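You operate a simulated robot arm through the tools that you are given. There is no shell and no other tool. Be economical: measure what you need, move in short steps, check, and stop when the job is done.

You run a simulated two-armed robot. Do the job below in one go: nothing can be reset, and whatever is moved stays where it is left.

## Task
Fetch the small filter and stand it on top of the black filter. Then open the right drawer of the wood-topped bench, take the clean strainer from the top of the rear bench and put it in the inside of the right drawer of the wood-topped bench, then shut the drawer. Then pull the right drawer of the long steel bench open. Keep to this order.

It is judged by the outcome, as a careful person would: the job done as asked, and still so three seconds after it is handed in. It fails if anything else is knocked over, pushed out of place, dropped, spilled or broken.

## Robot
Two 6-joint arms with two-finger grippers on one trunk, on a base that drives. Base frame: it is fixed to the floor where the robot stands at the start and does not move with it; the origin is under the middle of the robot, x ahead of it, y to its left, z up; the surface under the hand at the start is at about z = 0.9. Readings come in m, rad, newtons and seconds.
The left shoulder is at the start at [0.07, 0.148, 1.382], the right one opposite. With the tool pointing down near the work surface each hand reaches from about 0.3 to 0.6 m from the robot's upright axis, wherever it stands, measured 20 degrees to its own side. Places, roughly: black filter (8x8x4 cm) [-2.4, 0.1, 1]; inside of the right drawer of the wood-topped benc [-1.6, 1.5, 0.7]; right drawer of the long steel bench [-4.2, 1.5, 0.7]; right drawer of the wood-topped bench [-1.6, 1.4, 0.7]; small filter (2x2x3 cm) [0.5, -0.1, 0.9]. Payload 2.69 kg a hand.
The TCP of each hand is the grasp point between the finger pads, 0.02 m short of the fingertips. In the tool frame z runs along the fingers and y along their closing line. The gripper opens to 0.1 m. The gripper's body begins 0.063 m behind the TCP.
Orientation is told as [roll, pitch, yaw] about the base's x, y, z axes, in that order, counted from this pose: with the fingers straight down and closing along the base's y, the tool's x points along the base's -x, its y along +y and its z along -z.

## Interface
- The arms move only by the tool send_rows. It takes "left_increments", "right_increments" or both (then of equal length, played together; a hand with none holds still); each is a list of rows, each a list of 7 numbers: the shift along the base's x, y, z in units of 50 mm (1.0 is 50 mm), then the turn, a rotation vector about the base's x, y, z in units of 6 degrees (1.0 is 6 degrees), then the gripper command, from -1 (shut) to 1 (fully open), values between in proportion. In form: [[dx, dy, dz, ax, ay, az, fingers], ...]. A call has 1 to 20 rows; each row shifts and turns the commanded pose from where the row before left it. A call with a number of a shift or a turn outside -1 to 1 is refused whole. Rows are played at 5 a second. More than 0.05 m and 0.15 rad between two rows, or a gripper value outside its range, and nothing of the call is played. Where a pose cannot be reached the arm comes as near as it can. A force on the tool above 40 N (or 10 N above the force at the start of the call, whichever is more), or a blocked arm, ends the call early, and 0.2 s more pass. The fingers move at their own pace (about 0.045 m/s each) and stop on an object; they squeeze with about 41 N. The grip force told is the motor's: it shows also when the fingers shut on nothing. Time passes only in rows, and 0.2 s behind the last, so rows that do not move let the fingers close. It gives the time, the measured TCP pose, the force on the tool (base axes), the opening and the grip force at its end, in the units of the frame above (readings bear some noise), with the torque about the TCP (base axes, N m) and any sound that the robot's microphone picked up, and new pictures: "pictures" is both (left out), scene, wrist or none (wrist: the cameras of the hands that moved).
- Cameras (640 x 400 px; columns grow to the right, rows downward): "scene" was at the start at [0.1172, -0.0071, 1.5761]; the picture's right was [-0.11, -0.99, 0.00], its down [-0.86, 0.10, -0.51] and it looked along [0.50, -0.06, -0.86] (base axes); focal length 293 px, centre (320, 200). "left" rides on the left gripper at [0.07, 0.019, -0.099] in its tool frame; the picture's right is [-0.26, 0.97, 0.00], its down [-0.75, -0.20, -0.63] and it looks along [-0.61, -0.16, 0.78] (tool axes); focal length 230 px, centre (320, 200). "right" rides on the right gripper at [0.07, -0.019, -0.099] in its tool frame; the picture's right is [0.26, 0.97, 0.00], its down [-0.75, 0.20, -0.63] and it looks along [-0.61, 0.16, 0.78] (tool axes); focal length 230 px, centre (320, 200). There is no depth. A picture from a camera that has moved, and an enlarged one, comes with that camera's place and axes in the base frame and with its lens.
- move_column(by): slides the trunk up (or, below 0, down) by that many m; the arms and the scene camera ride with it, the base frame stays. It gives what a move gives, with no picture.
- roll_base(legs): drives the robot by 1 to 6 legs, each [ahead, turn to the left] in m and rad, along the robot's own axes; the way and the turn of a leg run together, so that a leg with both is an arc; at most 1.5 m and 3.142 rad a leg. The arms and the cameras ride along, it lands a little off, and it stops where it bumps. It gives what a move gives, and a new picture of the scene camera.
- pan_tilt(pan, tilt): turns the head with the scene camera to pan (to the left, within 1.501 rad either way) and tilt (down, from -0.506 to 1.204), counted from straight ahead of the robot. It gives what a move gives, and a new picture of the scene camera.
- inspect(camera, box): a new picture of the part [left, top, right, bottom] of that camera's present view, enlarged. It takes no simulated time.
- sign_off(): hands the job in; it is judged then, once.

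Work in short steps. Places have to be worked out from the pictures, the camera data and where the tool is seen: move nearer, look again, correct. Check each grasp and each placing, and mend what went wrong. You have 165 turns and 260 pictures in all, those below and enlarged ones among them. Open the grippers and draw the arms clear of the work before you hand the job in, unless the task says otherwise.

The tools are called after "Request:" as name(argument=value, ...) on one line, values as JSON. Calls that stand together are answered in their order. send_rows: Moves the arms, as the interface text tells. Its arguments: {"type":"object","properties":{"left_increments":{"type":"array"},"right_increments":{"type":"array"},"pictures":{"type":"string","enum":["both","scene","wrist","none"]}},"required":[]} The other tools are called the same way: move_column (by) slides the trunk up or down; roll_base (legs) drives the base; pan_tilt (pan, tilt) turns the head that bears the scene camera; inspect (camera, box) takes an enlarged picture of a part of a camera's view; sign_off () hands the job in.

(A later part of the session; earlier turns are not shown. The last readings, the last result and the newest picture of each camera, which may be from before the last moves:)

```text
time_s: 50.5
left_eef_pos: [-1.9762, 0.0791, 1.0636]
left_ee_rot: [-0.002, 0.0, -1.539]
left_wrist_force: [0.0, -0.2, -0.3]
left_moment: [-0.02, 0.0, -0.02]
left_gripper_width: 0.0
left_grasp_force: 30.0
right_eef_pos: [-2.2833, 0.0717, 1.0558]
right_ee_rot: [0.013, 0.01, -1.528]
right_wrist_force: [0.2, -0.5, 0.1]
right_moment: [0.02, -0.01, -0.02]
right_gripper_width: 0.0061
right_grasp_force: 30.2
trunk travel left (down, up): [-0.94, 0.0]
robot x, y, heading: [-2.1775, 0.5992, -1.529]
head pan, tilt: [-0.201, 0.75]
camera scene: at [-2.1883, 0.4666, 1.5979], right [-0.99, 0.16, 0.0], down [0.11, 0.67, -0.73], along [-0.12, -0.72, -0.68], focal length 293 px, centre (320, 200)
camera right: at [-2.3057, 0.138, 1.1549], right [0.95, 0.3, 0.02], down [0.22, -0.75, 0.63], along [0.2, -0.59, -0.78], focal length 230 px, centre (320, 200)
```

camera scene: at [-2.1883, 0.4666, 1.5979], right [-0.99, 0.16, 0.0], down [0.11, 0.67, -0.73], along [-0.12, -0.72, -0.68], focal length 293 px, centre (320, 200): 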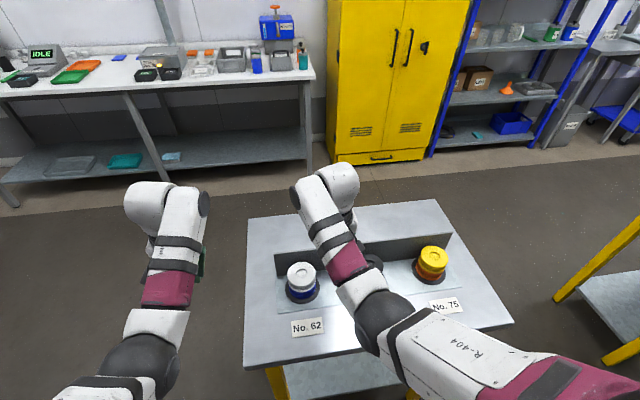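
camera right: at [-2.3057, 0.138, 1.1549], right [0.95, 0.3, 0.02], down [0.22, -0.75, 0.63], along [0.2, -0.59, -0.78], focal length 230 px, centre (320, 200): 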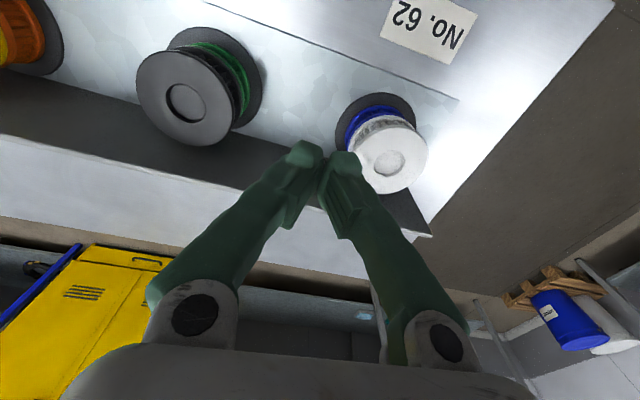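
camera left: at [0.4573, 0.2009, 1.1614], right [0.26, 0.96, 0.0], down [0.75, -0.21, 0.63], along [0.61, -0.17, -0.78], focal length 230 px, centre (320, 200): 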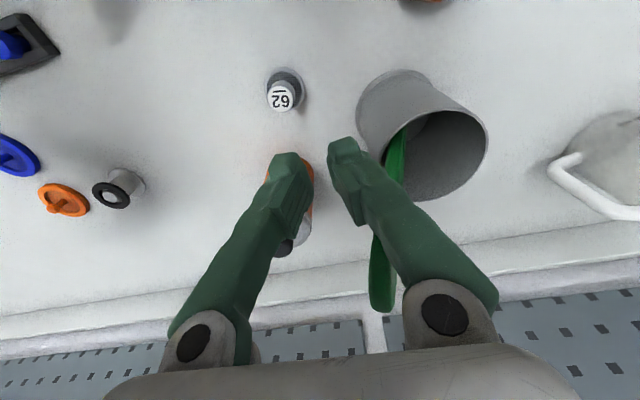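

Second estimate [-2.386, 0.0575]. I move closer (x -2.34, a little lower) for a finer look.

Request:
send_rows(right_increments=[[-0.8, 0, 0, -0.1, 0.1, -0.3, -1], [-0.2, -0.3, -0.4, 0, 0, -0.3, -1], [0, 0, 0, 0, 0, 0, -1]], pictures="wrist")

Request:
inspect(camera="right", box=[200, 50, 360, 210])

```text
time_s: 51.3
left_eef_pos: [-1.9746, 0.0777, 1.0618]
left_ee_rot: [0.0, 0.0, -1.54]
left_wrist_force: [-0.2, 0.0, -0.4]
left_moment: [0.0, 0.03, -0.01]
left_gripper_width: 0.0
left_grasp_force: 29.2
right_eef_pos: [-2.3311, 0.0559, 1.0364]
right_ee_rot: [0.003, 0.0, -1.592]
right_wrist_force: [0.5, 1.1, 0.9]
right_moment: [0.04, -0.01, 0.0]
right_gripper_width: 0.0064
right_grasp_force: 30.9
trunk travel left (down, up): [-0.94, 0.0]
robot x, y, heading: [-2.1778, 0.5984, -1.528]
head pan, tilt: [-0.201, 0.75]
camera right: at [-2.3491, 0.1248, 1.1348], right [0.97, 0.24, 0.0], down [0.18, -0.75, 0.63], along [0.15, -0.61, -0.78], focal length 230 px, centre (320, 200)
```

right: 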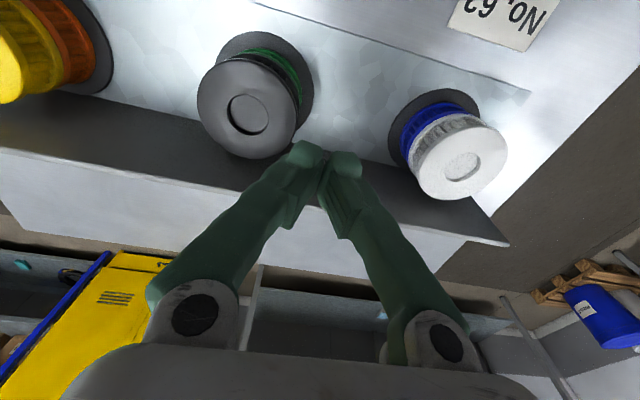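

```text
2.50 times, centred on (280, 130) of right
camera zoom: at [-2.3491, 0.1248, 1.1348], right [0.97, 0.24, 0.0], down [0.18, -0.75, 0.63], along [0.15, -0.61, -0.78], focal length 575 px, centre (420, 375)
```

zoom: 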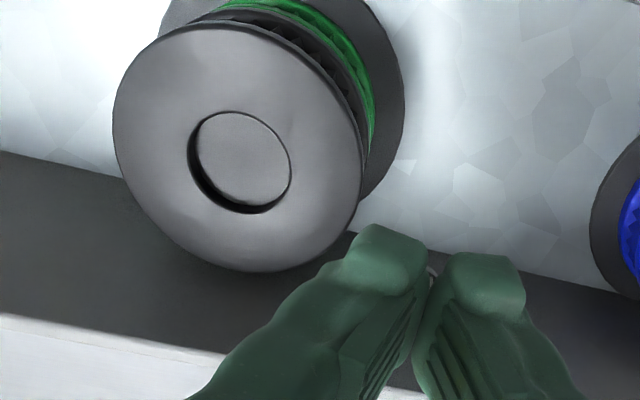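

Refined: recess ≈ [-2.387, 0.056], ~3 cm wide. I move over it and descend to just above (bottom of filter ~1 cm above recess).

Request:
send_rows(right_increments=[[-0.9, 0, 0, 0, 0, 0, -1], [-0.22, 0, -0.1, 0, 0, 0.3, -1], [0, 0, -0.3, 0, 0, 0.1, -1], [0, 0, -0.25, 0, 0, 0, -1], [0, 0, 0, 0, 0, 0, -1]], pictures="wrist")

Request:
inspect(camera="right", box=[240, 70, 400, 230])

```text
time_s: 52.5
left_eef_pos: [-1.9765, 0.0791, 1.064]
left_ee_rot: [0.0, -0.001, -1.541]
left_wrist_force: [0.5, -0.2, -0.3]
left_moment: [0.02, -0.01, -0.01]
left_gripper_width: 0.0
left_grasp_force: 29.6
right_eef_pos: [-2.387, 0.0567, 1.0034]
right_ee_rot: [0.004, -0.001, -1.549]
right_wrist_force: [-0.1, -0.2, -0.7]
right_moment: [0.07, -0.02, 0.04]
right_gripper_width: 0.0061
right_grasp_force: 30.1
trunk travel left (down, up): [-0.94, 0.0]
robot x, y, heading: [-2.1803, 0.5987, -1.534]
head pan, tilt: [-0.201, 0.75]
camera right: at [-2.4083, 0.1237, 1.1008], right [0.96, 0.28, 0.01], down [0.21, -0.75, 0.63], along [0.18, -0.61, -0.78], focal length 230 px, centre (320, 200)
```

right: 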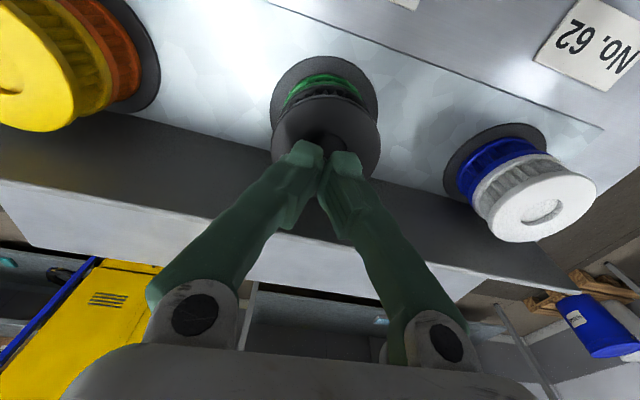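

```text
2.50 times, centred on (320, 150) of right
camera zoom: at [-2.4083, 0.1237, 1.1008], right [0.96, 0.28, 0.01], down [0.21, -0.75, 0.63], along [0.18, -0.61, -0.78], focal length 575 px, centre (320, 325)
```

zoom: 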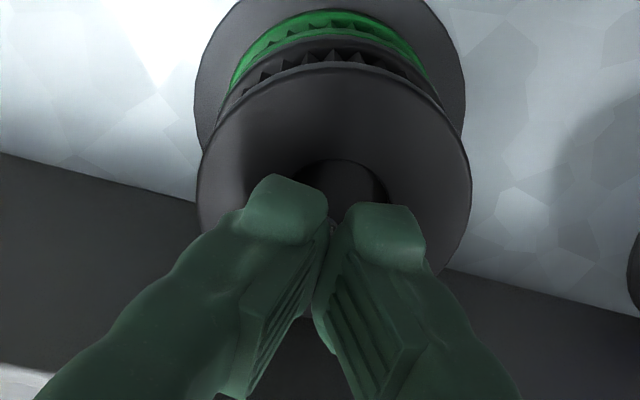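

Aligned over the recess. I descend in small steps watching the force.

Request:
send_rows(right_increments=[[0, 0, -0.08, 0, 0, 0, -1], [0, 0, -0.08, 0, 0, 0, -1], [0, 0, -0.05, 0, 0, 0, -1], [0, 0, 0, 0, 0, 0, -1]], pictures="none")

```text
time_s: 53.5
left_eef_pos: [-1.9747, 0.082, 1.0657]
left_ee_rot: [-0.002, -0.006, -1.54]
left_wrist_force: [-0.3, -0.5, -0.1]
left_moment: [0.03, -0.02, 0.0]
left_gripper_width: 0.0001
left_grasp_force: 30.0
right_eef_pos: [-2.3871, 0.0569, 0.9975]
right_ee_rot: [0.002, -0.013, -1.55]
right_wrist_force: [-1.8, -3.5, 36.1]
right_moment: [-0.24, 0.04, 0.0]
right_gripper_width: 0.0058
right_grasp_force: 29.6
trunk travel left (down, up): [-0.94, 0.0]
robot x, y, heading: [-2.181, 0.5969, -1.535]
head pan, tilt: [-0.201, 0.75]
```

Contact at z≈0.998. I relieve the pressure and check the picture before releasing.

Request:
send_rows(right_increments=[[0, 0, 0.07, 0, 0, 0, -1], [0, 0, 0, 0, 0, 0, -1]], pictures="none")

Request:
inspect(camera="right", box=[260, 90, 380, 210])

Request:
inspect(camera="left", box=[0, 0, 640, 400])

```text
time_s: 54.1
left_eef_pos: [-1.9759, 0.0806, 1.065]
left_ee_rot: [-0.002, -0.003, -1.538]
left_wrist_force: [-0.3, 0.4, 0.1]
left_moment: [0.02, -0.01, 0.0]
left_gripper_width: 0.0
left_grasp_force: 29.4
right_eef_pos: [-2.3858, 0.0579, 0.9987]
right_ee_rot: [0.006, -0.004, -1.551]
right_wrist_force: [-0.4, -1.1, 21.6]
right_moment: [-0.12, 0.02, -0.01]
right_gripper_width: 0.006
right_grasp_force: 30.0
trunk travel left (down, up): [-0.94, 0.0]
robot x, y, heading: [-2.1783, 0.5988, -1.532]
head pan, tilt: [-0.201, 0.75]
```

```text
3.33 times, centred on (320, 150) of right
camera zoom: at [-2.4068, 0.1263, 1.0968], right [0.96, 0.28, 0.0], down [0.21, -0.74, 0.63], along [0.18, -0.61, -0.77], focal length 767 px, centre (320, 367)
```

zoom: 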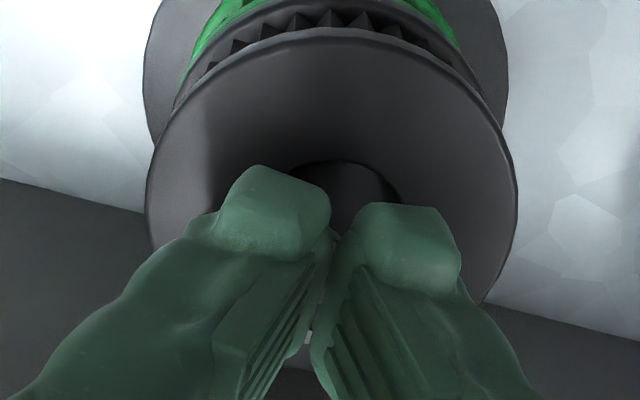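

```text
1.00 times, centred on (320, 200) of left (not enlarged: the box is as wide or as high as the picture)
camera zoom: at [-1.9587, 0.151, 1.1622], right [0.97, -0.23, 0.0], down [-0.18, -0.75, 0.63], along [-0.15, -0.62, -0.77], focal length 230 px, centre (320, 200)
```

zoom: 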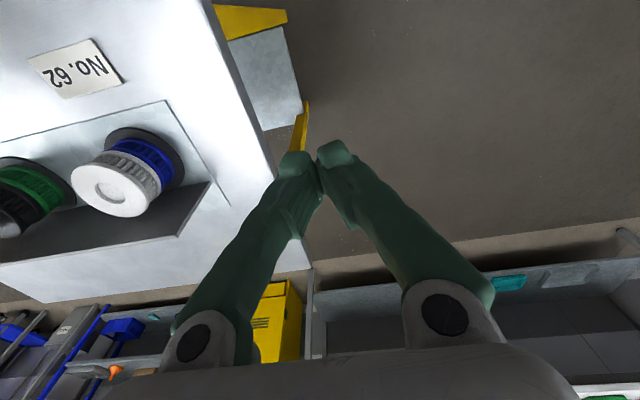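

The filter sits within ~2 mm of the recess centre. I relieve further to near-zero force, then open a little gently.

Request:
send_rows(right_increments=[[0, 0, 0.06, 0, 0, 0, -1], [0, 0, 0, 0, 0, 0, -1]], pictures="none")

```text
time_s: 54.7
left_eef_pos: [-1.9756, 0.0791, 1.0624]
left_ee_rot: [-0.003, 0.0, -1.539]
left_wrist_force: [0.1, -0.5, 0.6]
left_moment: [-0.03, -0.02, 0.0]
left_gripper_width: 0.0
left_grasp_force: 29.9
right_eef_pos: [-2.3865, 0.0578, 0.9995]
right_ee_rot: [0.006, 0.001, -1.55]
right_wrist_force: [1.1, 1.3, 9.1]
right_moment: [-0.01, -0.02, 0.02]
right_gripper_width: 0.0058
right_grasp_force: 30.0
trunk travel left (down, up): [-0.94, 0.0]
robot x, y, heading: [-2.1783, 0.5972, -1.539]
head pan, tilt: [-0.201, 0.75]
```

Contact about 9 N, fine. Open slowly to ~0.03 m.

Request:
send_rows(right_increments=[[0, 0, 0, 0, 0, 0, -0.85], [0, 0, 0, 0, 0, 0, -0.75], [0, 0, 0, 0, 0, 0, -0.6], [0, 0, 0, 0, 0, 0, -0.4], [0, 0, 0, 0, 0, 0, -0.3]], pictures="none")

Request:
inspect(camera="right", box=[260, 90, 380, 210])

```text
time_s: 55.9
left_eef_pos: [-1.9761, 0.0775, 1.063]
left_ee_rot: [-0.001, -0.001, -1.539]
left_wrist_force: [0.1, -0.3, 0.4]
left_moment: [-0.01, 0.01, 0.04]
left_gripper_width: 0.0001
left_grasp_force: 29.9
right_eef_pos: [-2.3895, 0.0558, 0.9989]
right_ee_rot: [0.007, 0.0, -1.55]
right_wrist_force: [0.4, 0.5, 0.2]
right_moment: [0.02, 0.02, 0.02]
right_gripper_width: 0.0351
right_grasp_force: 0.1
trunk travel left (down, up): [-0.94, 0.0]
robot x, y, heading: [-2.1764, 0.5964, -1.537]
head pan, tilt: [-0.201, 0.75]
```

```text
3.33 times, centred on (320, 150) of right
camera zoom: at [-2.409, 0.1235, 1.0976], right [0.96, 0.28, 0.01], down [0.21, -0.75, 0.63], along [0.18, -0.61, -0.78], focal length 767 px, centre (320, 367)
```

zoom: 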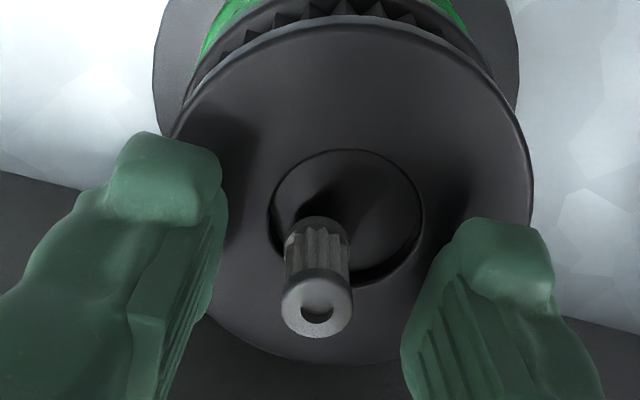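

The small filter stands upright in the recess. I raise the hand straight up.

Request:
send_rows(right_increments=[[0, 0, 0.4, 0, 0, 0, -0.2], [0, 0, 0.4, 0, 0, 0, -0.2], [0, 0, 0.3, 0, 0, 0, -0.2], [0, 0, 0, 0, 0, 0, -0.2]], pictures="wrist")

```text
time_s: 56.9
left_eef_pos: [-1.9764, 0.078, 1.0625]
left_ee_rot: [0.0, 0.0, -1.54]
left_wrist_force: [0.8, -0.7, 0.1]
left_moment: [0.0, -0.02, 0.0]
left_gripper_width: 0.0001
left_grasp_force: 29.4
right_eef_pos: [-2.3878, 0.0545, 1.0531]
right_ee_rot: [0.006, 0.001, -1.55]
right_wrist_force: [-0.1, -0.4, 0.4]
right_moment: [-0.01, 0.02, -0.02]
right_gripper_width: 0.0397
right_grasp_force: 0.0
trunk travel left (down, up): [-0.94, 0.0]
robot x, y, heading: [-2.175, 0.5966, -1.533]
head pan, tilt: [-0.201, 0.75]
camera right: at [-2.4081, 0.1225, 1.1516], right [0.96, 0.28, 0.0], down [0.21, -0.75, 0.63], along [0.18, -0.61, -0.78], focal length 230 px, centre (320, 200)
```

right: 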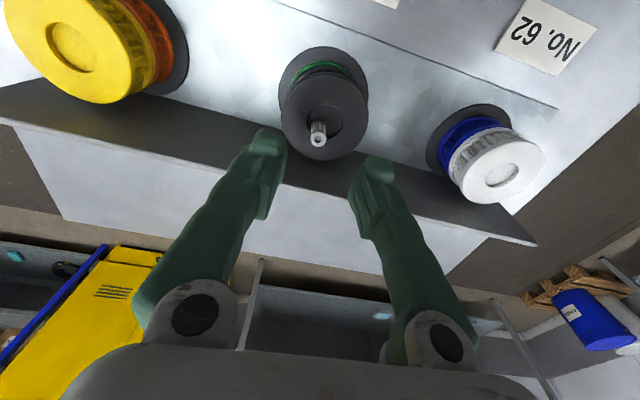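

Placed well. I back away 0.2 m, then survey for the strainers and rear bench.

Request:
roll_base(legs=[[-0.2, 0]])

Request:
pan_tilt(pan=0.4, tilt=0.3)

Request:
inspect(camera="scene", box=[200, 60, 520, 260])

```text
time_s: 58.5
left_eef_pos: [-1.9827, 0.2783, 1.0624]
left_ee_rot: [-0.001, 0.0, -1.538]
left_wrist_force: [0.0, -0.6, 0.7]
left_moment: [-0.02, -0.01, 0.01]
left_gripper_width: 0.0
left_grasp_force: 29.8
right_eef_pos: [-2.3929, 0.2523, 1.0536]
right_ee_rot: [0.005, -0.002, -1.547]
right_wrist_force: [-0.3, -0.3, 0.0]
right_moment: [-0.01, 0.0, -0.01]
right_gripper_width: 0.0399
right_grasp_force: 0.1
trunk travel left (down, up): [-0.94, 0.0]
robot x, y, heading: [-2.1882, 0.7955, -1.532]
head pan, tilt: [-0.201, 0.75]
camera scene: at [-2.1975, 0.6648, 1.5979], right [-0.99, 0.16, 0.0], down [0.11, 0.67, -0.73], along [-0.12, -0.72, -0.68], focal length 293 px, centre (320, 200)
```

scene: 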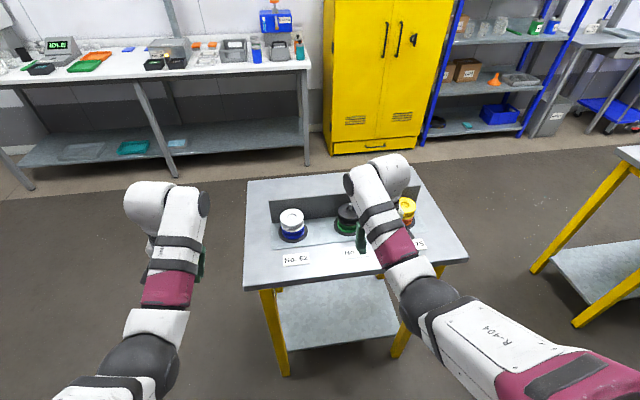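

```text
time_s: 59.5
left_eef_pos: [-1.9822, 0.277, 1.0641]
left_ee_rot: [0.001, -0.001, -1.535]
left_wrist_force: [-0.5, 0.5, -0.4]
left_moment: [-0.05, 0.04, -0.01]
left_gripper_width: 0.0001
left_grasp_force: 29.6
right_eef_pos: [-2.3946, 0.25, 1.0541]
right_ee_rot: [0.006, 0.0, -1.545]
right_wrist_force: [-0.1, 0.2, -0.7]
right_moment: [0.02, -0.01, -0.01]
right_gripper_width: 0.0402
right_grasp_force: 0.1
trunk travel left (down, up): [-0.94, 0.0]
robot x, y, heading: [-2.1869, 0.7934, -1.528]
head pan, tilt: [0.4, 0.3]
camera scene: at [-2.1445, 0.661, 1.6381], right [-0.9, -0.43, 0.0], down [-0.13, 0.27, -0.95], along [0.41, -0.86, -0.3], focal length 293 px, centre (320, 200)
```

scene: 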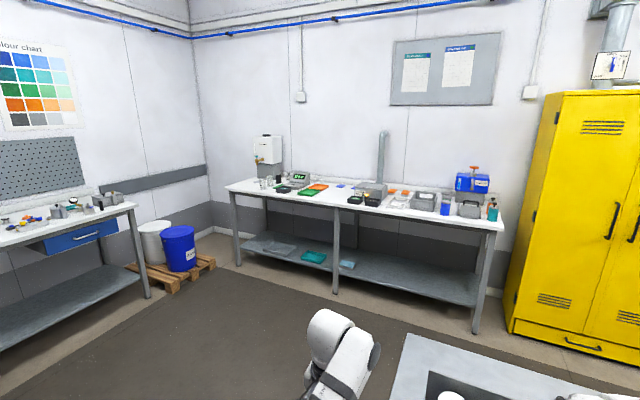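

```text
2.00 times, centred on (360, 160) of scene
camera zoom: at [-2.1445, 0.661, 1.6381], right [-0.9, -0.43, 0.0], down [-0.13, 0.27, -0.95], along [0.41, -0.86, -0.3], focal length 586 px, centre (240, 280)
```

zoom: 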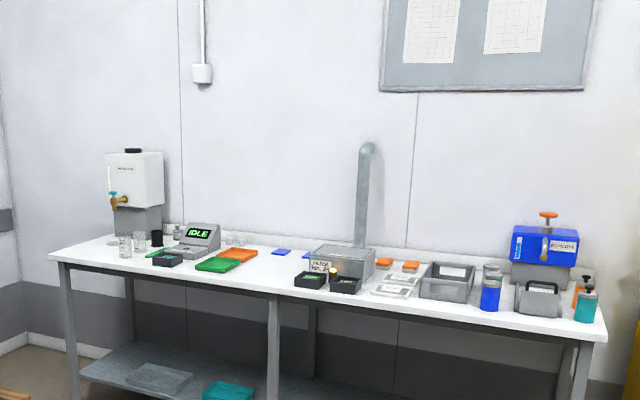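

I zoom more closely into the bench halves.

Request:
inspect(camera="scene", box=[240, 170, 370, 215])

Request:
inspect(camera="scene", box=[340, 160, 510, 225])

Request:
pan_tilt(pan=-0.8, tilt=0.35)

```text
4.92 times, centred on (305, 192) of scene
camera zoom: at [-2.1445, 0.661, 1.6381], right [-0.9, -0.43, 0.0], down [-0.13, 0.27, -0.95], along [0.41, -0.86, -0.3], focal length 1442 px, centre (394, 237)
```

zoom: 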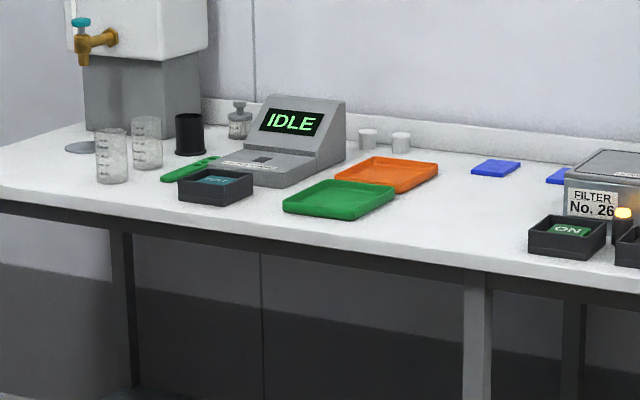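

```text
3.76 times, centred on (425, 192) of scene
camera zoom: at [-2.1445, 0.661, 1.6381], right [-0.9, -0.43, 0.0], down [-0.13, 0.27, -0.95], along [0.41, -0.86, -0.3], focal length 1103 px, centre (-75, 228)
```

zoom: 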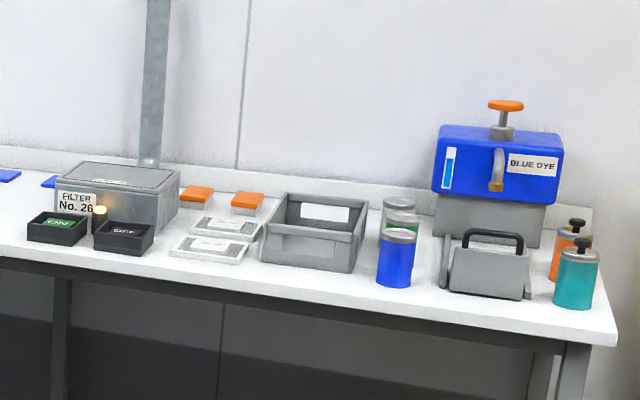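

```text
time_s: 60.9
left_eef_pos: [-1.9811, 0.2774, 1.0632]
left_ee_rot: [-0.001, -0.001, -1.534]
left_wrist_force: [0.2, -0.3, 0.2]
left_moment: [0.02, -0.02, 0.04]
left_gripper_width: 0.0
left_grasp_force: 29.3
right_eef_pos: [-2.393, 0.252, 1.0525]
right_ee_rot: [0.004, 0.0, -1.547]
right_wrist_force: [0.7, 0.0, -0.7]
right_moment: [-0.03, -0.03, -0.02]
right_gripper_width: 0.04
right_grasp_force: 0.1
trunk travel left (down, up): [-0.94, 0.0]
robot x, y, heading: [-2.1867, 0.7962, -1.526]
head pan, tilt: [-0.799, 0.351]
camera scene: at [-2.2482, 0.6779, 1.6335], right [-0.73, 0.69, 0.0], down [0.24, 0.25, -0.94], along [-0.64, -0.68, -0.34], focal length 293 px, centre (320, 200)
```

scene: 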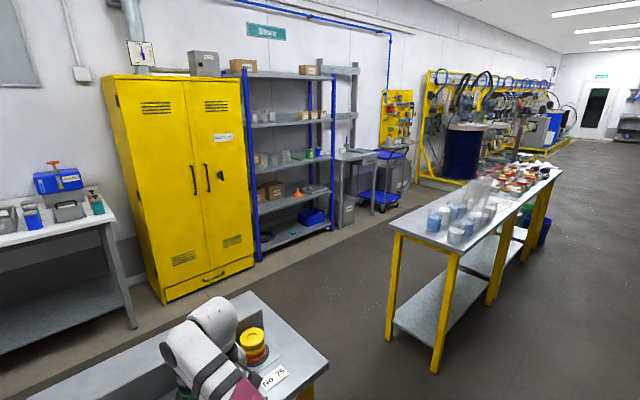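

I look closer at the second yellow-legged table and the small bench beyond the shelf.

Request:
inspect(camera="scene", box=[380, 140, 580, 265])

Request:
inspect(camera="scene", box=[230, 90, 430, 215])

Request:
pan_tilt(pan=-1.5, tilt=0.35)

```text
3.20 times, centred on (480, 202) of scene
camera zoom: at [-2.2482, 0.6779, 1.6335], right [-0.73, 0.69, 0.0], down [0.24, 0.25, -0.94], along [-0.64, -0.68, -0.34], focal length 937 px, centre (-192, 192)
```

zoom: 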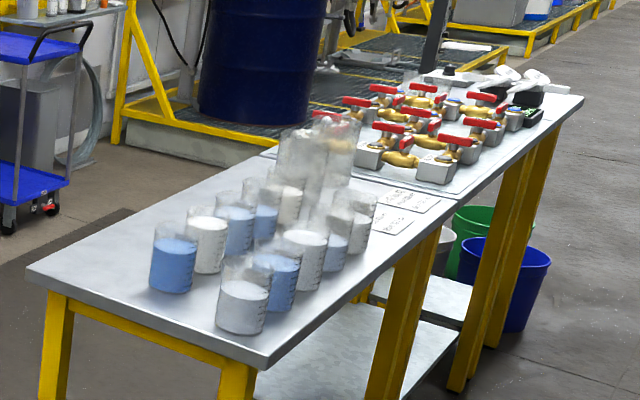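

```text
3.20 times, centred on (330, 152) of scene
camera zoom: at [-2.2482, 0.6779, 1.6335], right [-0.73, 0.69, 0.0], down [0.24, 0.25, -0.94], along [-0.64, -0.68, -0.34], focal length 937 px, centre (288, 352)
```

zoom: 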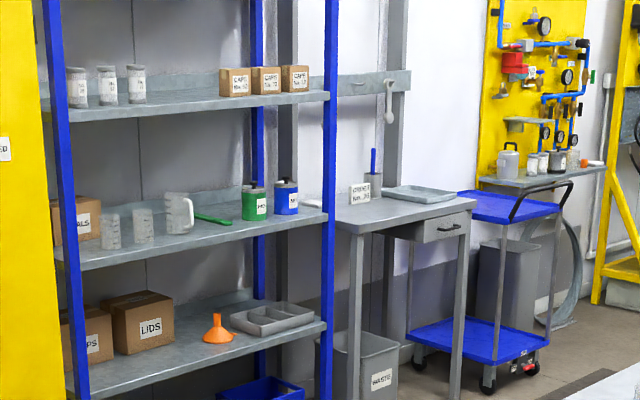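

```text
time_s: 61.9
left_eef_pos: [-1.9825, 0.2765, 1.0625]
left_ee_rot: [0.0, 0.0, -1.536]
left_wrist_force: [-0.6, -0.5, 0.0]
left_moment: [0.02, -0.02, -0.01]
left_gripper_width: 0.0
left_grasp_force: 29.3
right_eef_pos: [-2.3925, 0.2519, 1.0531]
right_ee_rot: [0.005, 0.001, -1.546]
right_wrist_force: [-0.7, 0.1, 0.4]
right_moment: [-0.01, 0.0, -0.01]
right_gripper_width: 0.0403
right_grasp_force: 0.1
trunk travel left (down, up): [-0.94, 0.0]
robot x, y, heading: [-2.1883, 0.7975, -1.53]
head pan, tilt: [-1.499, 0.351]
camera scene: at [-2.2768, 0.7351, 1.6335], right [-0.11, 0.99, 0.0], down [0.34, 0.04, -0.94], along [-0.93, -0.11, -0.34], focal length 293 px, centre (320, 200)
```

scene: 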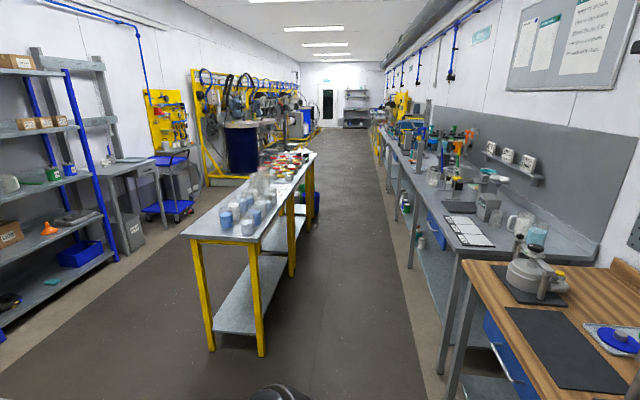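

No strainers seen yet. I drive to about (-1.55, 0.5) facing +y (the wood bench) and look from there.

Request:
roll_base(legs=[[0, 1.09], [0.7, 0], [0, 2.01]])

Request:
pan_tilt(pan=-0.8, tilt=0.5)

Request:
pan_tilt(pan=0, tilt=0.65)

```text
time_s: 73.3
left_eef_pos: [-1.7518, 1.034, 1.0622]
left_ee_rot: [0.0, 0.0, 1.59]
left_wrist_force: [-0.4, 0.5, 0.0]
left_moment: [0.03, -0.02, 0.02]
left_gripper_width: 0.0
left_grasp_force: 29.5
right_eef_pos: [-1.3418, 1.0533, 1.0523]
right_ee_rot: [0.006, 0.0, 1.579]
right_wrist_force: [-0.3, -0.4, 1.0]
right_moment: [-0.03, 0.02, 0.0]
right_gripper_width: 0.04
right_grasp_force: 0.1
trunk travel left (down, up): [-0.94, 0.0]
robot x, y, heading: [-1.5597, 0.514, 1.605]
head pan, tilt: [-1.499, 0.351]
camera scene: at [-1.4645, 0.5726, 1.6335], right [0.1, -1.0, 0.0], down [-0.34, -0.03, -0.94], along [0.93, 0.09, -0.34], focal length 293 px, centre (320, 200)
```

scene: 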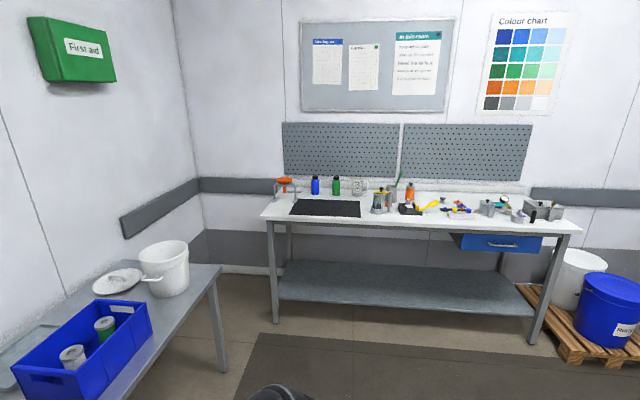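

```text
time_s: 74.4
left_eef_pos: [-1.7526, 1.0346, 1.0624]
left_ee_rot: [0.0, 0.0, 1.59]
left_wrist_force: [0.5, 0.0, 0.2]
left_moment: [0.01, 0.03, -0.02]
left_gripper_width: 0.0
left_grasp_force: 29.5
right_eef_pos: [-1.3434, 1.0529, 1.0526]
right_ee_rot: [0.005, 0.001, 1.578]
right_wrist_force: [0.5, 0.7, 0.0]
right_moment: [0.01, -0.01, 0.0]
right_gripper_width: 0.0402
right_grasp_force: 0.2
trunk travel left (down, up): [-0.94, 0.0]
robot x, y, heading: [-1.5554, 0.5147, 1.595]
head pan, tilt: [-0.799, 0.499]
camera scene: at [-1.4941, 0.6285, 1.6198], right [0.72, -0.7, 0.0], down [-0.33, -0.34, -0.88], along [0.61, 0.63, -0.48], focal length 293 px, centre (320, 200)
```

scene: 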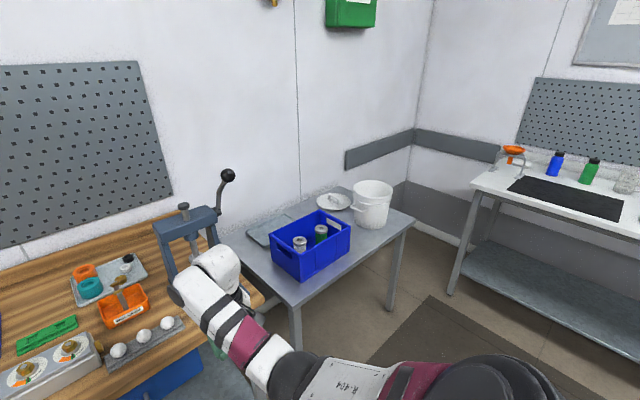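

```text
time_s: 75.5
left_eef_pos: [-1.7516, 1.035, 1.0623]
left_ee_rot: [0.0, -0.002, 1.591]
left_wrist_force: [-0.8, -0.7, -1.5]
left_moment: [0.03, 0.02, 0.0]
left_gripper_width: 0.0
left_grasp_force: 29.6
right_eef_pos: [-1.3397, 1.0548, 1.0532]
right_ee_rot: [0.007, 0.001, 1.58]
right_wrist_force: [-0.3, 0.4, 0.0]
right_moment: [-0.03, 0.0, 0.01]
right_gripper_width: 0.04
right_grasp_force: 0.0
trunk travel left (down, up): [-0.94, 0.0]
robot x, y, heading: [-1.5589, 0.5125, 1.598]
head pan, tilt: [0.0, 0.649]
camera scene: at [-1.5599, 0.6502, 1.6064], right [1.0, 0.03, 0.0], down [0.02, -0.6, -0.8], along [-0.02, 0.8, -0.6], focal length 293 px, centre (320, 200)
```

scene: 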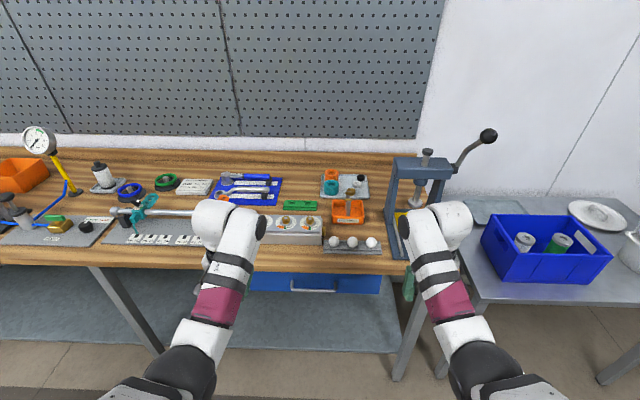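

Let me zoom in on the start bench (likely the "rear" end bench) and table items for strainers.

Request:
pan_tilt(pan=-1.35, tilt=0.35)

Request:
inspect(camera="scene", box=[310, 160, 430, 235])

Request:
inspect(camera="scene", box=[400, 160, 540, 248])

```text
time_s: 77.0
left_eef_pos: [-1.7517, 1.0357, 1.0636]
left_ee_rot: [-0.001, 0.0, 1.589]
left_wrist_force: [-0.2, 0.3, 0.2]
left_moment: [-0.02, 0.02, 0.02]
left_gripper_width: 0.0
left_grasp_force: 29.4
right_eef_pos: [-1.3416, 1.0547, 1.0525]
right_ee_rot: [0.007, -0.002, 1.58]
right_wrist_force: [-0.4, 0.5, 0.0]
right_moment: [-0.05, -0.04, 0.01]
right_gripper_width: 0.0403
right_grasp_force: 0.1
trunk travel left (down, up): [-0.94, 0.0]
robot x, y, heading: [-1.5577, 0.5131, 1.598]
head pan, tilt: [-1.349, 0.351]
camera scene: at [-1.4675, 0.5864, 1.6335], right [0.25, -0.97, 0.0], down [-0.33, -0.08, -0.94], along [0.91, 0.23, -0.34], focal length 293 px, centre (320, 200)
```

scene: 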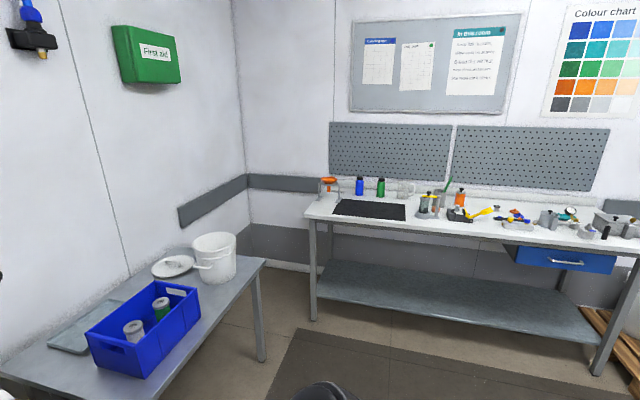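

```text
5.33 times, centred on (370, 198) of scene
camera zoom: at [-1.4675, 0.5864, 1.6335], right [0.25, -0.97, 0.0], down [-0.33, -0.08, -0.94], along [0.91, 0.23, -0.34], focal length 1562 px, centre (53, 213)
```

zoom: 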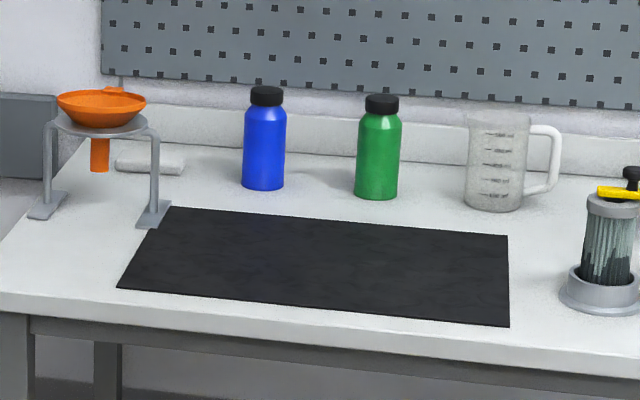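

```text
4.55 times, centred on (470, 204) of scene
camera zoom: at [-1.4675, 0.5864, 1.6335], right [0.25, -0.97, 0.0], down [-0.33, -0.08, -0.94], along [0.91, 0.23, -0.34], focal length 1331 px, centre (-362, 182)
```

zoom: 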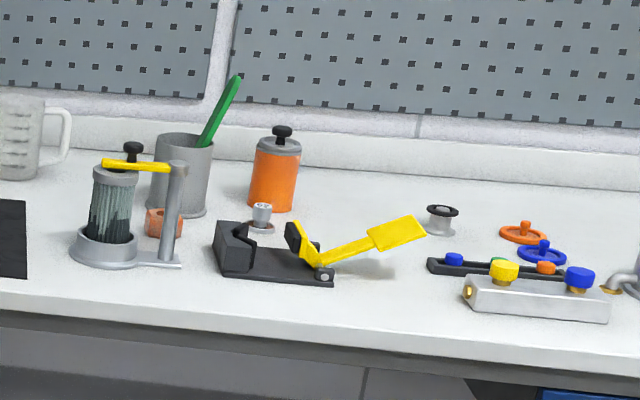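

The orange and blue mesh discs on the start/end bench are likely the strainers (check later). First the drawer: I zoom onto its handle from here.

Request:
pan_tilt(pan=0.0, tilt=0.8)

Request:
inspect(camera="scene", box=[220, 180, 420, 305])

```text
time_s: 78.5
left_eef_pos: [-1.7523, 1.0344, 1.0622]
left_ee_rot: [-0.001, 0.002, 1.589]
left_wrist_force: [-0.2, -0.4, 0.1]
left_moment: [-0.03, -0.02, 0.01]
left_gripper_width: 0.0001
left_grasp_force: 29.6
right_eef_pos: [-1.3414, 1.0543, 1.0528]
right_ee_rot: [0.006, 0.0, 1.581]
right_wrist_force: [-0.9, -0.9, -0.4]
right_moment: [0.01, -0.01, 0.02]
right_gripper_width: 0.0399
right_grasp_force: 0.2
trunk travel left (down, up): [-0.94, 0.0]
robot x, y, heading: [-1.5593, 0.5136, 1.595]
head pan, tilt: [0.0, 0.799]
camera scene: at [-1.5598, 0.6441, 1.5939], right [1.0, 0.03, 0.0], down [0.02, -0.72, -0.7], along [-0.02, 0.7, -0.72], focal length 293 px, centre (320, 200)
```

scene: 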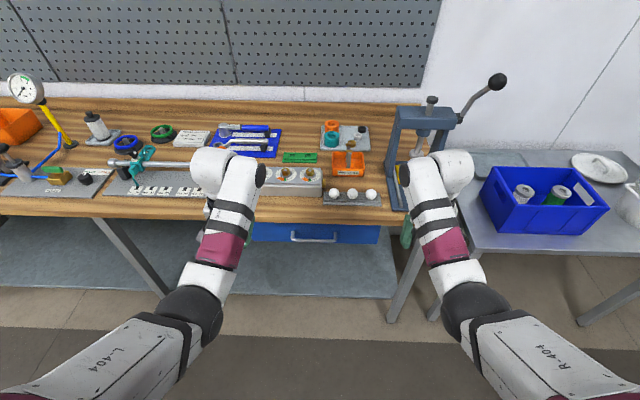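

```text
3.20 times, centred on (320, 242) of scene
camera zoom: at [-1.5598, 0.6441, 1.5939], right [1.0, 0.03, 0.0], down [0.02, -0.72, -0.7], along [-0.02, 0.7, -0.72], focal length 937 px, centre (320, 64)
```

zoom: 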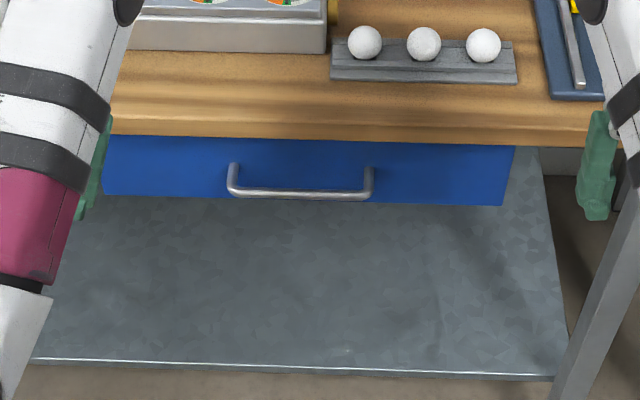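

Handle estimated around [-1.60, 1.26, 0.755]. I lower the trunk 0.3 m (hands stay in front of the bench) and look again to triangulate.

Request:
move_column(by=-0.3)

Request:
pan_tilt(pan=0.0, tilt=0.6)

Request:
inspect(camera="scene", box=[220, 150, 420, 275])

```text
time_s: 81.5
left_eef_pos: [-1.7533, 1.0349, 0.7629]
left_ee_rot: [-0.002, 0.0, 1.59]
left_wrist_force: [-0.5, 0.3, -0.4]
left_moment: [0.0, 0.01, -0.02]
left_gripper_width: 0.0001
left_grasp_force: 29.5
right_eef_pos: [-1.3396, 1.0537, 0.7527]
right_ee_rot: [0.005, 0.001, 1.58]
right_wrist_force: [-0.7, 0.3, -0.9]
right_moment: [0.01, 0.03, 0.02]
right_gripper_width: 0.04
right_grasp_force: 0.1
trunk travel left (down, up): [-0.64, 0.3]
robot x, y, heading: [-1.5565, 0.5101, 1.596]
head pan, tilt: [0.0, 0.799]
```

```text
time_s: 82.3
left_eef_pos: [-1.7519, 1.0352, 0.7621]
left_ee_rot: [0.0, -0.001, 1.591]
left_wrist_force: [0.0, 0.5, -1.0]
left_moment: [-0.01, 0.0, -0.03]
left_gripper_width: 0.0
left_grasp_force: 29.6
right_eef_pos: [-1.3415, 1.0541, 0.7524]
right_ee_rot: [0.007, -0.002, 1.579]
right_wrist_force: [0.4, -0.8, 0.0]
right_moment: [-0.01, -0.03, -0.01]
right_gripper_width: 0.0399
right_grasp_force: 0.0
trunk travel left (down, up): [-0.64, 0.3]
robot x, y, heading: [-1.5613, 0.5138, 1.593]
head pan, tilt: [0.0, 0.6]
camera scene: at [-1.5601, 0.6517, 1.3107], right [1.0, 0.03, 0.0], down [0.01, -0.57, -0.82], along [-0.02, 0.82, -0.57], focal length 293 px, centre (320, 200)
```

scene: 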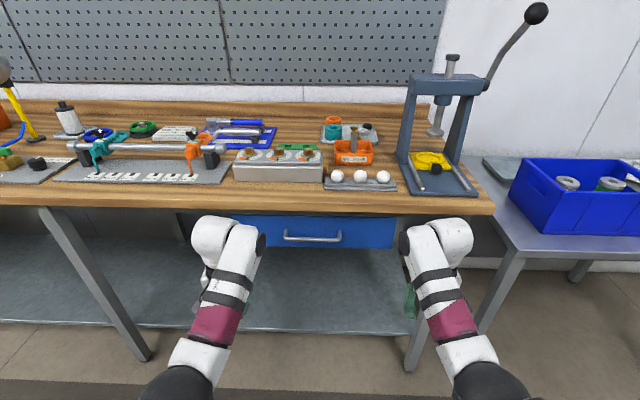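

```text
3.20 times, centred on (320, 212) of scene
camera zoom: at [-1.5601, 0.6517, 1.3107], right [1.0, 0.03, 0.0], down [0.01, -0.57, -0.82], along [-0.02, 0.82, -0.57], focal length 937 px, centre (320, 160)
```

zoom: 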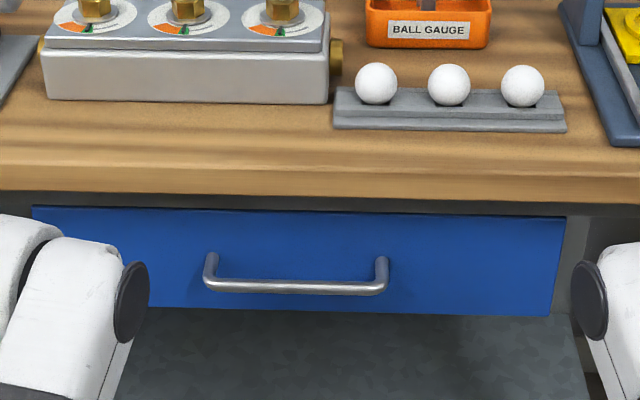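

Handle bar at about [-1.595, 1.252, 0.768], spanning x -1.67..-1.52. I shift the robot 0.2 m to -x so the handle lies on the right arm's side.

Request:
roll_base(legs=[[0, 1.55], [0.2, 0], [0, -1.57]])

```text
time_s: 91.4
left_eef_pos: [-1.9247, 1.0484, 0.7628]
left_ee_rot: [-0.002, -0.001, 1.544]
left_wrist_force: [0.6, 0.6, 0.0]
left_moment: [0.0, -0.02, 0.0]
left_gripper_width: 0.0
left_grasp_force: 29.2
right_eef_pos: [-1.514, 1.0477, 0.7531]
right_ee_rot: [0.003, -0.001, 1.535]
right_wrist_force: [-1.0, -0.3, 0.7]
right_moment: [0.03, 0.03, 0.03]
right_gripper_width: 0.04
right_grasp_force: 0.1
trunk travel left (down, up): [-0.64, 0.3]
robot x, y, heading: [-1.7561, 0.5188, 1.551]
head pan, tilt: [0.0, 0.6]
camera scene: at [-1.7501, 0.6565, 1.3107], right [1.0, -0.02, 0.0], down [-0.01, -0.56, -0.82], along [0.02, 0.82, -0.57], focal length 293 px, centre (320, 200)
```

scene: 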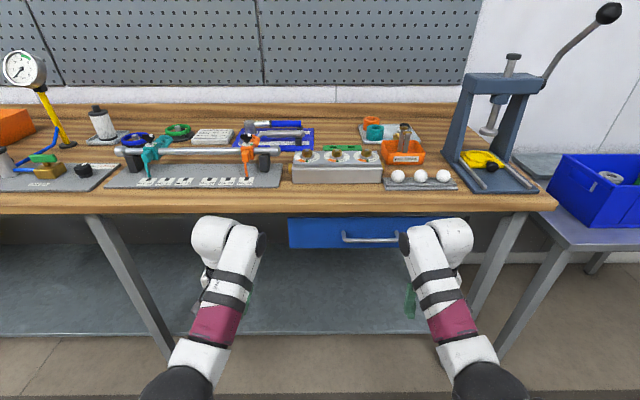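

I rotate the right hand to point +y with fingers closing vertically (120° about (1,1,-1)), keeping the TCP in front of the bench.

Request:
send_rows(right_increments=[[-0.08, 0, 0.015, 0.577, 0.577, -0.577, 0.2], [-0.08, 0, 0.015, 0.577, 0.577, -0.577, 0.2], [-0.08, 0, 0.015, 0.577, 0.577, -0.577, 0.2], [-0.08, 0, 0.015, 0.577, 0.577, -0.577, 0.2], [-0.08, 0, 0.015, 0.577, 0.577, -0.577, 0.2], [-0.08, 0, 0.015, 0.577, 0.577, -0.577, 0.2], [-0.08, 0, 0.015, 0.577, 0.577, -0.577, 0.2], [-0.08, 0, 0.015, 0.577, 0.577, -0.577, 0.2], [-0.08, 0, 0.015, 0.577, 0.577, -0.577, 0.2], [-0.08, 0, 0.015, 0.577, 0.577, -0.577, 0.2]], pictures="scene")

```text
time_s: 93.6
left_eef_pos: [-1.9242, 1.0481, 0.7631]
left_ee_rot: [0.0, 0.0, 1.544]
left_wrist_force: [-0.2, 0.4, -0.3]
left_moment: [0.01, -0.03, 0.03]
left_gripper_width: 0.0001
left_grasp_force: 29.8
right_eef_pos: [-1.5525, 1.0464, 0.7612]
right_ee_rot: [0.799, -0.315, 0.755]
right_wrist_force: [0.0, -0.2, 0.5]
right_moment: [0.0, -0.01, 0.01]
right_gripper_width: 0.06
right_grasp_force: 0.1
trunk travel left (down, up): [-0.64, 0.3]
robot x, y, heading: [-1.7518, 0.5154, 1.552]
head pan, tilt: [0.0, 0.6]
camera scene: at [-1.7503, 0.6561, 1.3108], right [1.0, -0.02, 0.0], down [-0.01, -0.56, -0.83], along [0.02, 0.82, -0.56], focal length 293 px, centre (320, 200)
```

scene: 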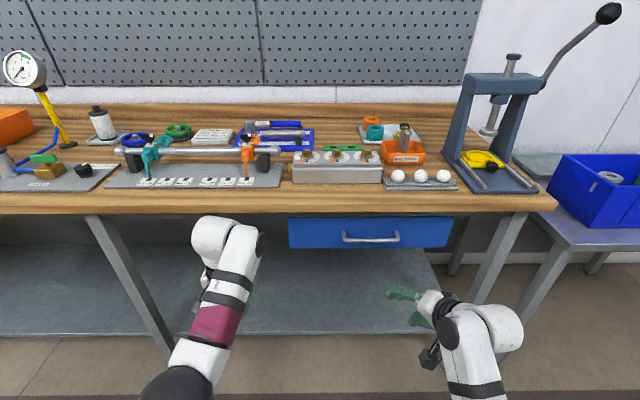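

Rotation works freely; I continue the second half.

Request:
send_rows(right_increments=[[-0.08, 0, 0.015, 0.577, 0.577, -0.577, 0.2], [-0.08, 0, 0.015, 0.577, 0.577, -0.577, 0.2], [-0.08, 0, 0.015, 0.577, 0.577, -0.577, 0.2], [-0.08, 0, 0.015, 0.577, 0.577, -0.577, 0.2], [-0.08, 0, 0.015, 0.577, 0.577, -0.577, 0.2], [-0.08, 0, 0.015, 0.577, 0.577, -0.577, 0.2], [-0.08, 0, 0.015, 0.577, 0.577, -0.577, 0.2], [-0.08, 0, 0.015, 0.577, 0.577, -0.577, 0.2], [-0.08, 0, 0.015, 0.577, 0.577, -0.577, 0.2], [-0.08, 0, 0.015, 0.577, 0.577, -0.577, 0.2]], pictures="both")

```text
time_s: 95.9
left_eef_pos: [-1.9254, 1.0481, 0.7627]
left_ee_rot: [0.0, 0.0, 1.544]
left_wrist_force: [0.1, -0.2, 0.6]
left_moment: [0.02, 0.0, -0.01]
left_gripper_width: 0.0
left_grasp_force: 29.5
right_eef_pos: [-1.5512, 1.0513, 0.7679]
right_ee_rot: [1.579, -0.107, 0.005]
right_wrist_force: [1.2, -0.6, 0.3]
right_moment: [-0.02, 0.03, 0.02]
right_gripper_width: 0.0602
right_grasp_force: 0.0
trunk travel left (down, up): [-0.64, 0.3]
robot x, y, heading: [-1.7539, 0.5187, 1.553]
head pan, tilt: [0.0, 0.6]
stopped in row 10 (right hand): the arm was blocked; the commanded pose is now the measured one
camera scene: at [-1.75, 0.6564, 1.3107], right [1.0, -0.02, 0.0], down [-0.01, -0.56, -0.83], along [0.02, 0.82, -0.57], focal length 293 px, centre (320, 200)
camera right: at [-1.6172, 0.9503, 0.7405], right [-0.36, -0.01, 0.93], down [0.73, -0.63, 0.27], along [0.58, 0.78, 0.23], focal length 230 px, centre (320, 200)
```

scene: 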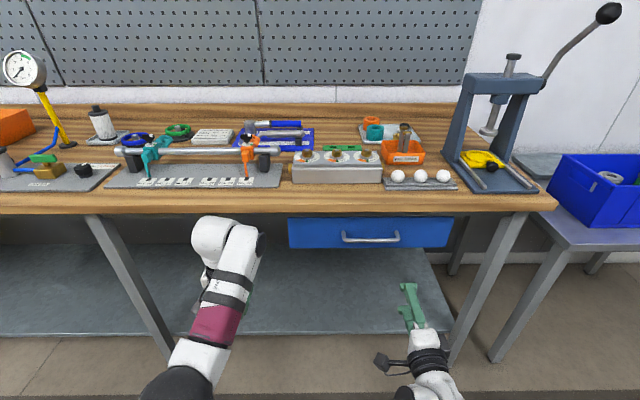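
right: 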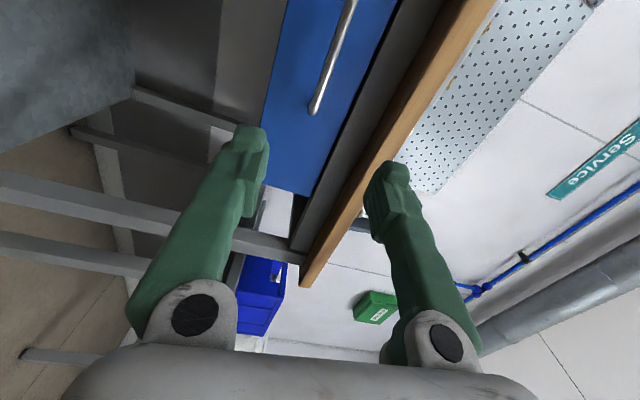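

Handle's right end triangulates to x -1.531, z 0.770. I move toward it, first to y≈1.18 and x≈-1.575, z 0.770.

Request:
send_rows(right_increments=[[-0.2, 0.6, 0.02, 0, 0, 0, 0.2], [-0.2, 0.7, 0.02, 0, 0.3, 0, 0.2], [-0.1, 0.7, 0.02, 0, 0.3, 0, 0.2], [0, 0.6, 0, 0, 0.4, 0, 0.2], [0, 0, 0, 0, 0, 0, 0.2]], pictures="both")

```text
time_s: 97.1
left_eef_pos: [-1.9253, 1.0474, 0.7636]
left_ee_rot: [0.0, 0.001, 1.546]
left_wrist_force: [-0.1, -0.2, 0.4]
left_moment: [0.0, -0.04, 0.0]
left_gripper_width: 0.0
left_grasp_force: 28.5
right_eef_pos: [-1.5769, 1.1376, 0.7484]
right_ee_rot: [1.607, -0.035, 0.01]
right_wrist_force: [-0.9, 0.3, 0.0]
right_moment: [-0.01, 0.02, -0.01]
right_gripper_width: 0.0599
right_grasp_force: 0.0
right hand out of reach, approached as far as the arm can: row 1, 2, 3, 4
trunk travel left (down, up): [-0.64, 0.3]
robot x, y, heading: [-1.7546, 0.5184, 1.553]
head pan, tilt: [0.0, 0.6]
camera scene: at [-1.7509, 0.6555, 1.3109], right [1.0, -0.02, 0.0], down [-0.01, -0.56, -0.83], along [0.02, 0.83, -0.56], focal length 293 px, centre (320, 200)
camera right: at [-1.6445, 1.0373, 0.7254], right [-0.29, -0.04, 0.96], down [0.75, -0.63, 0.2], along [0.59, 0.78, 0.21], focal length 230 px, centre (320, 200)
```

scene: 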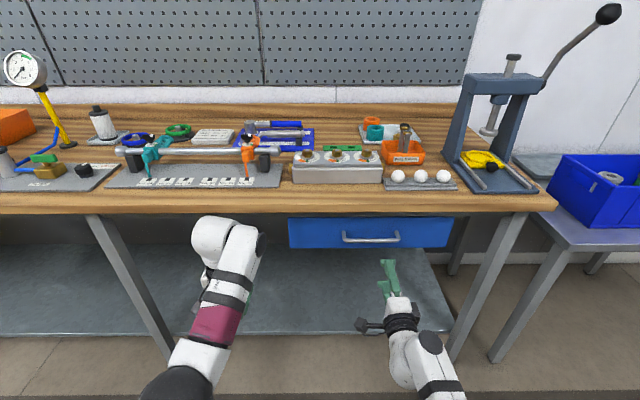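
right: 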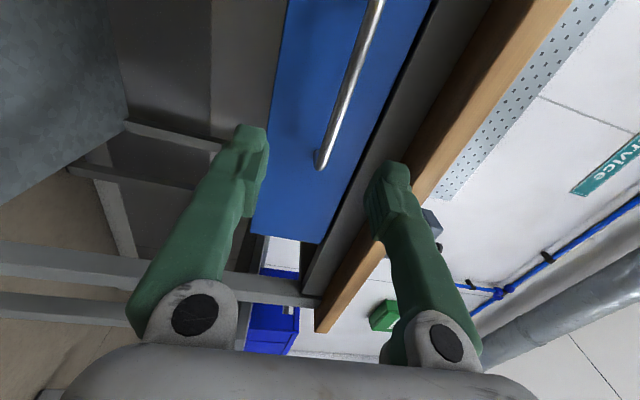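

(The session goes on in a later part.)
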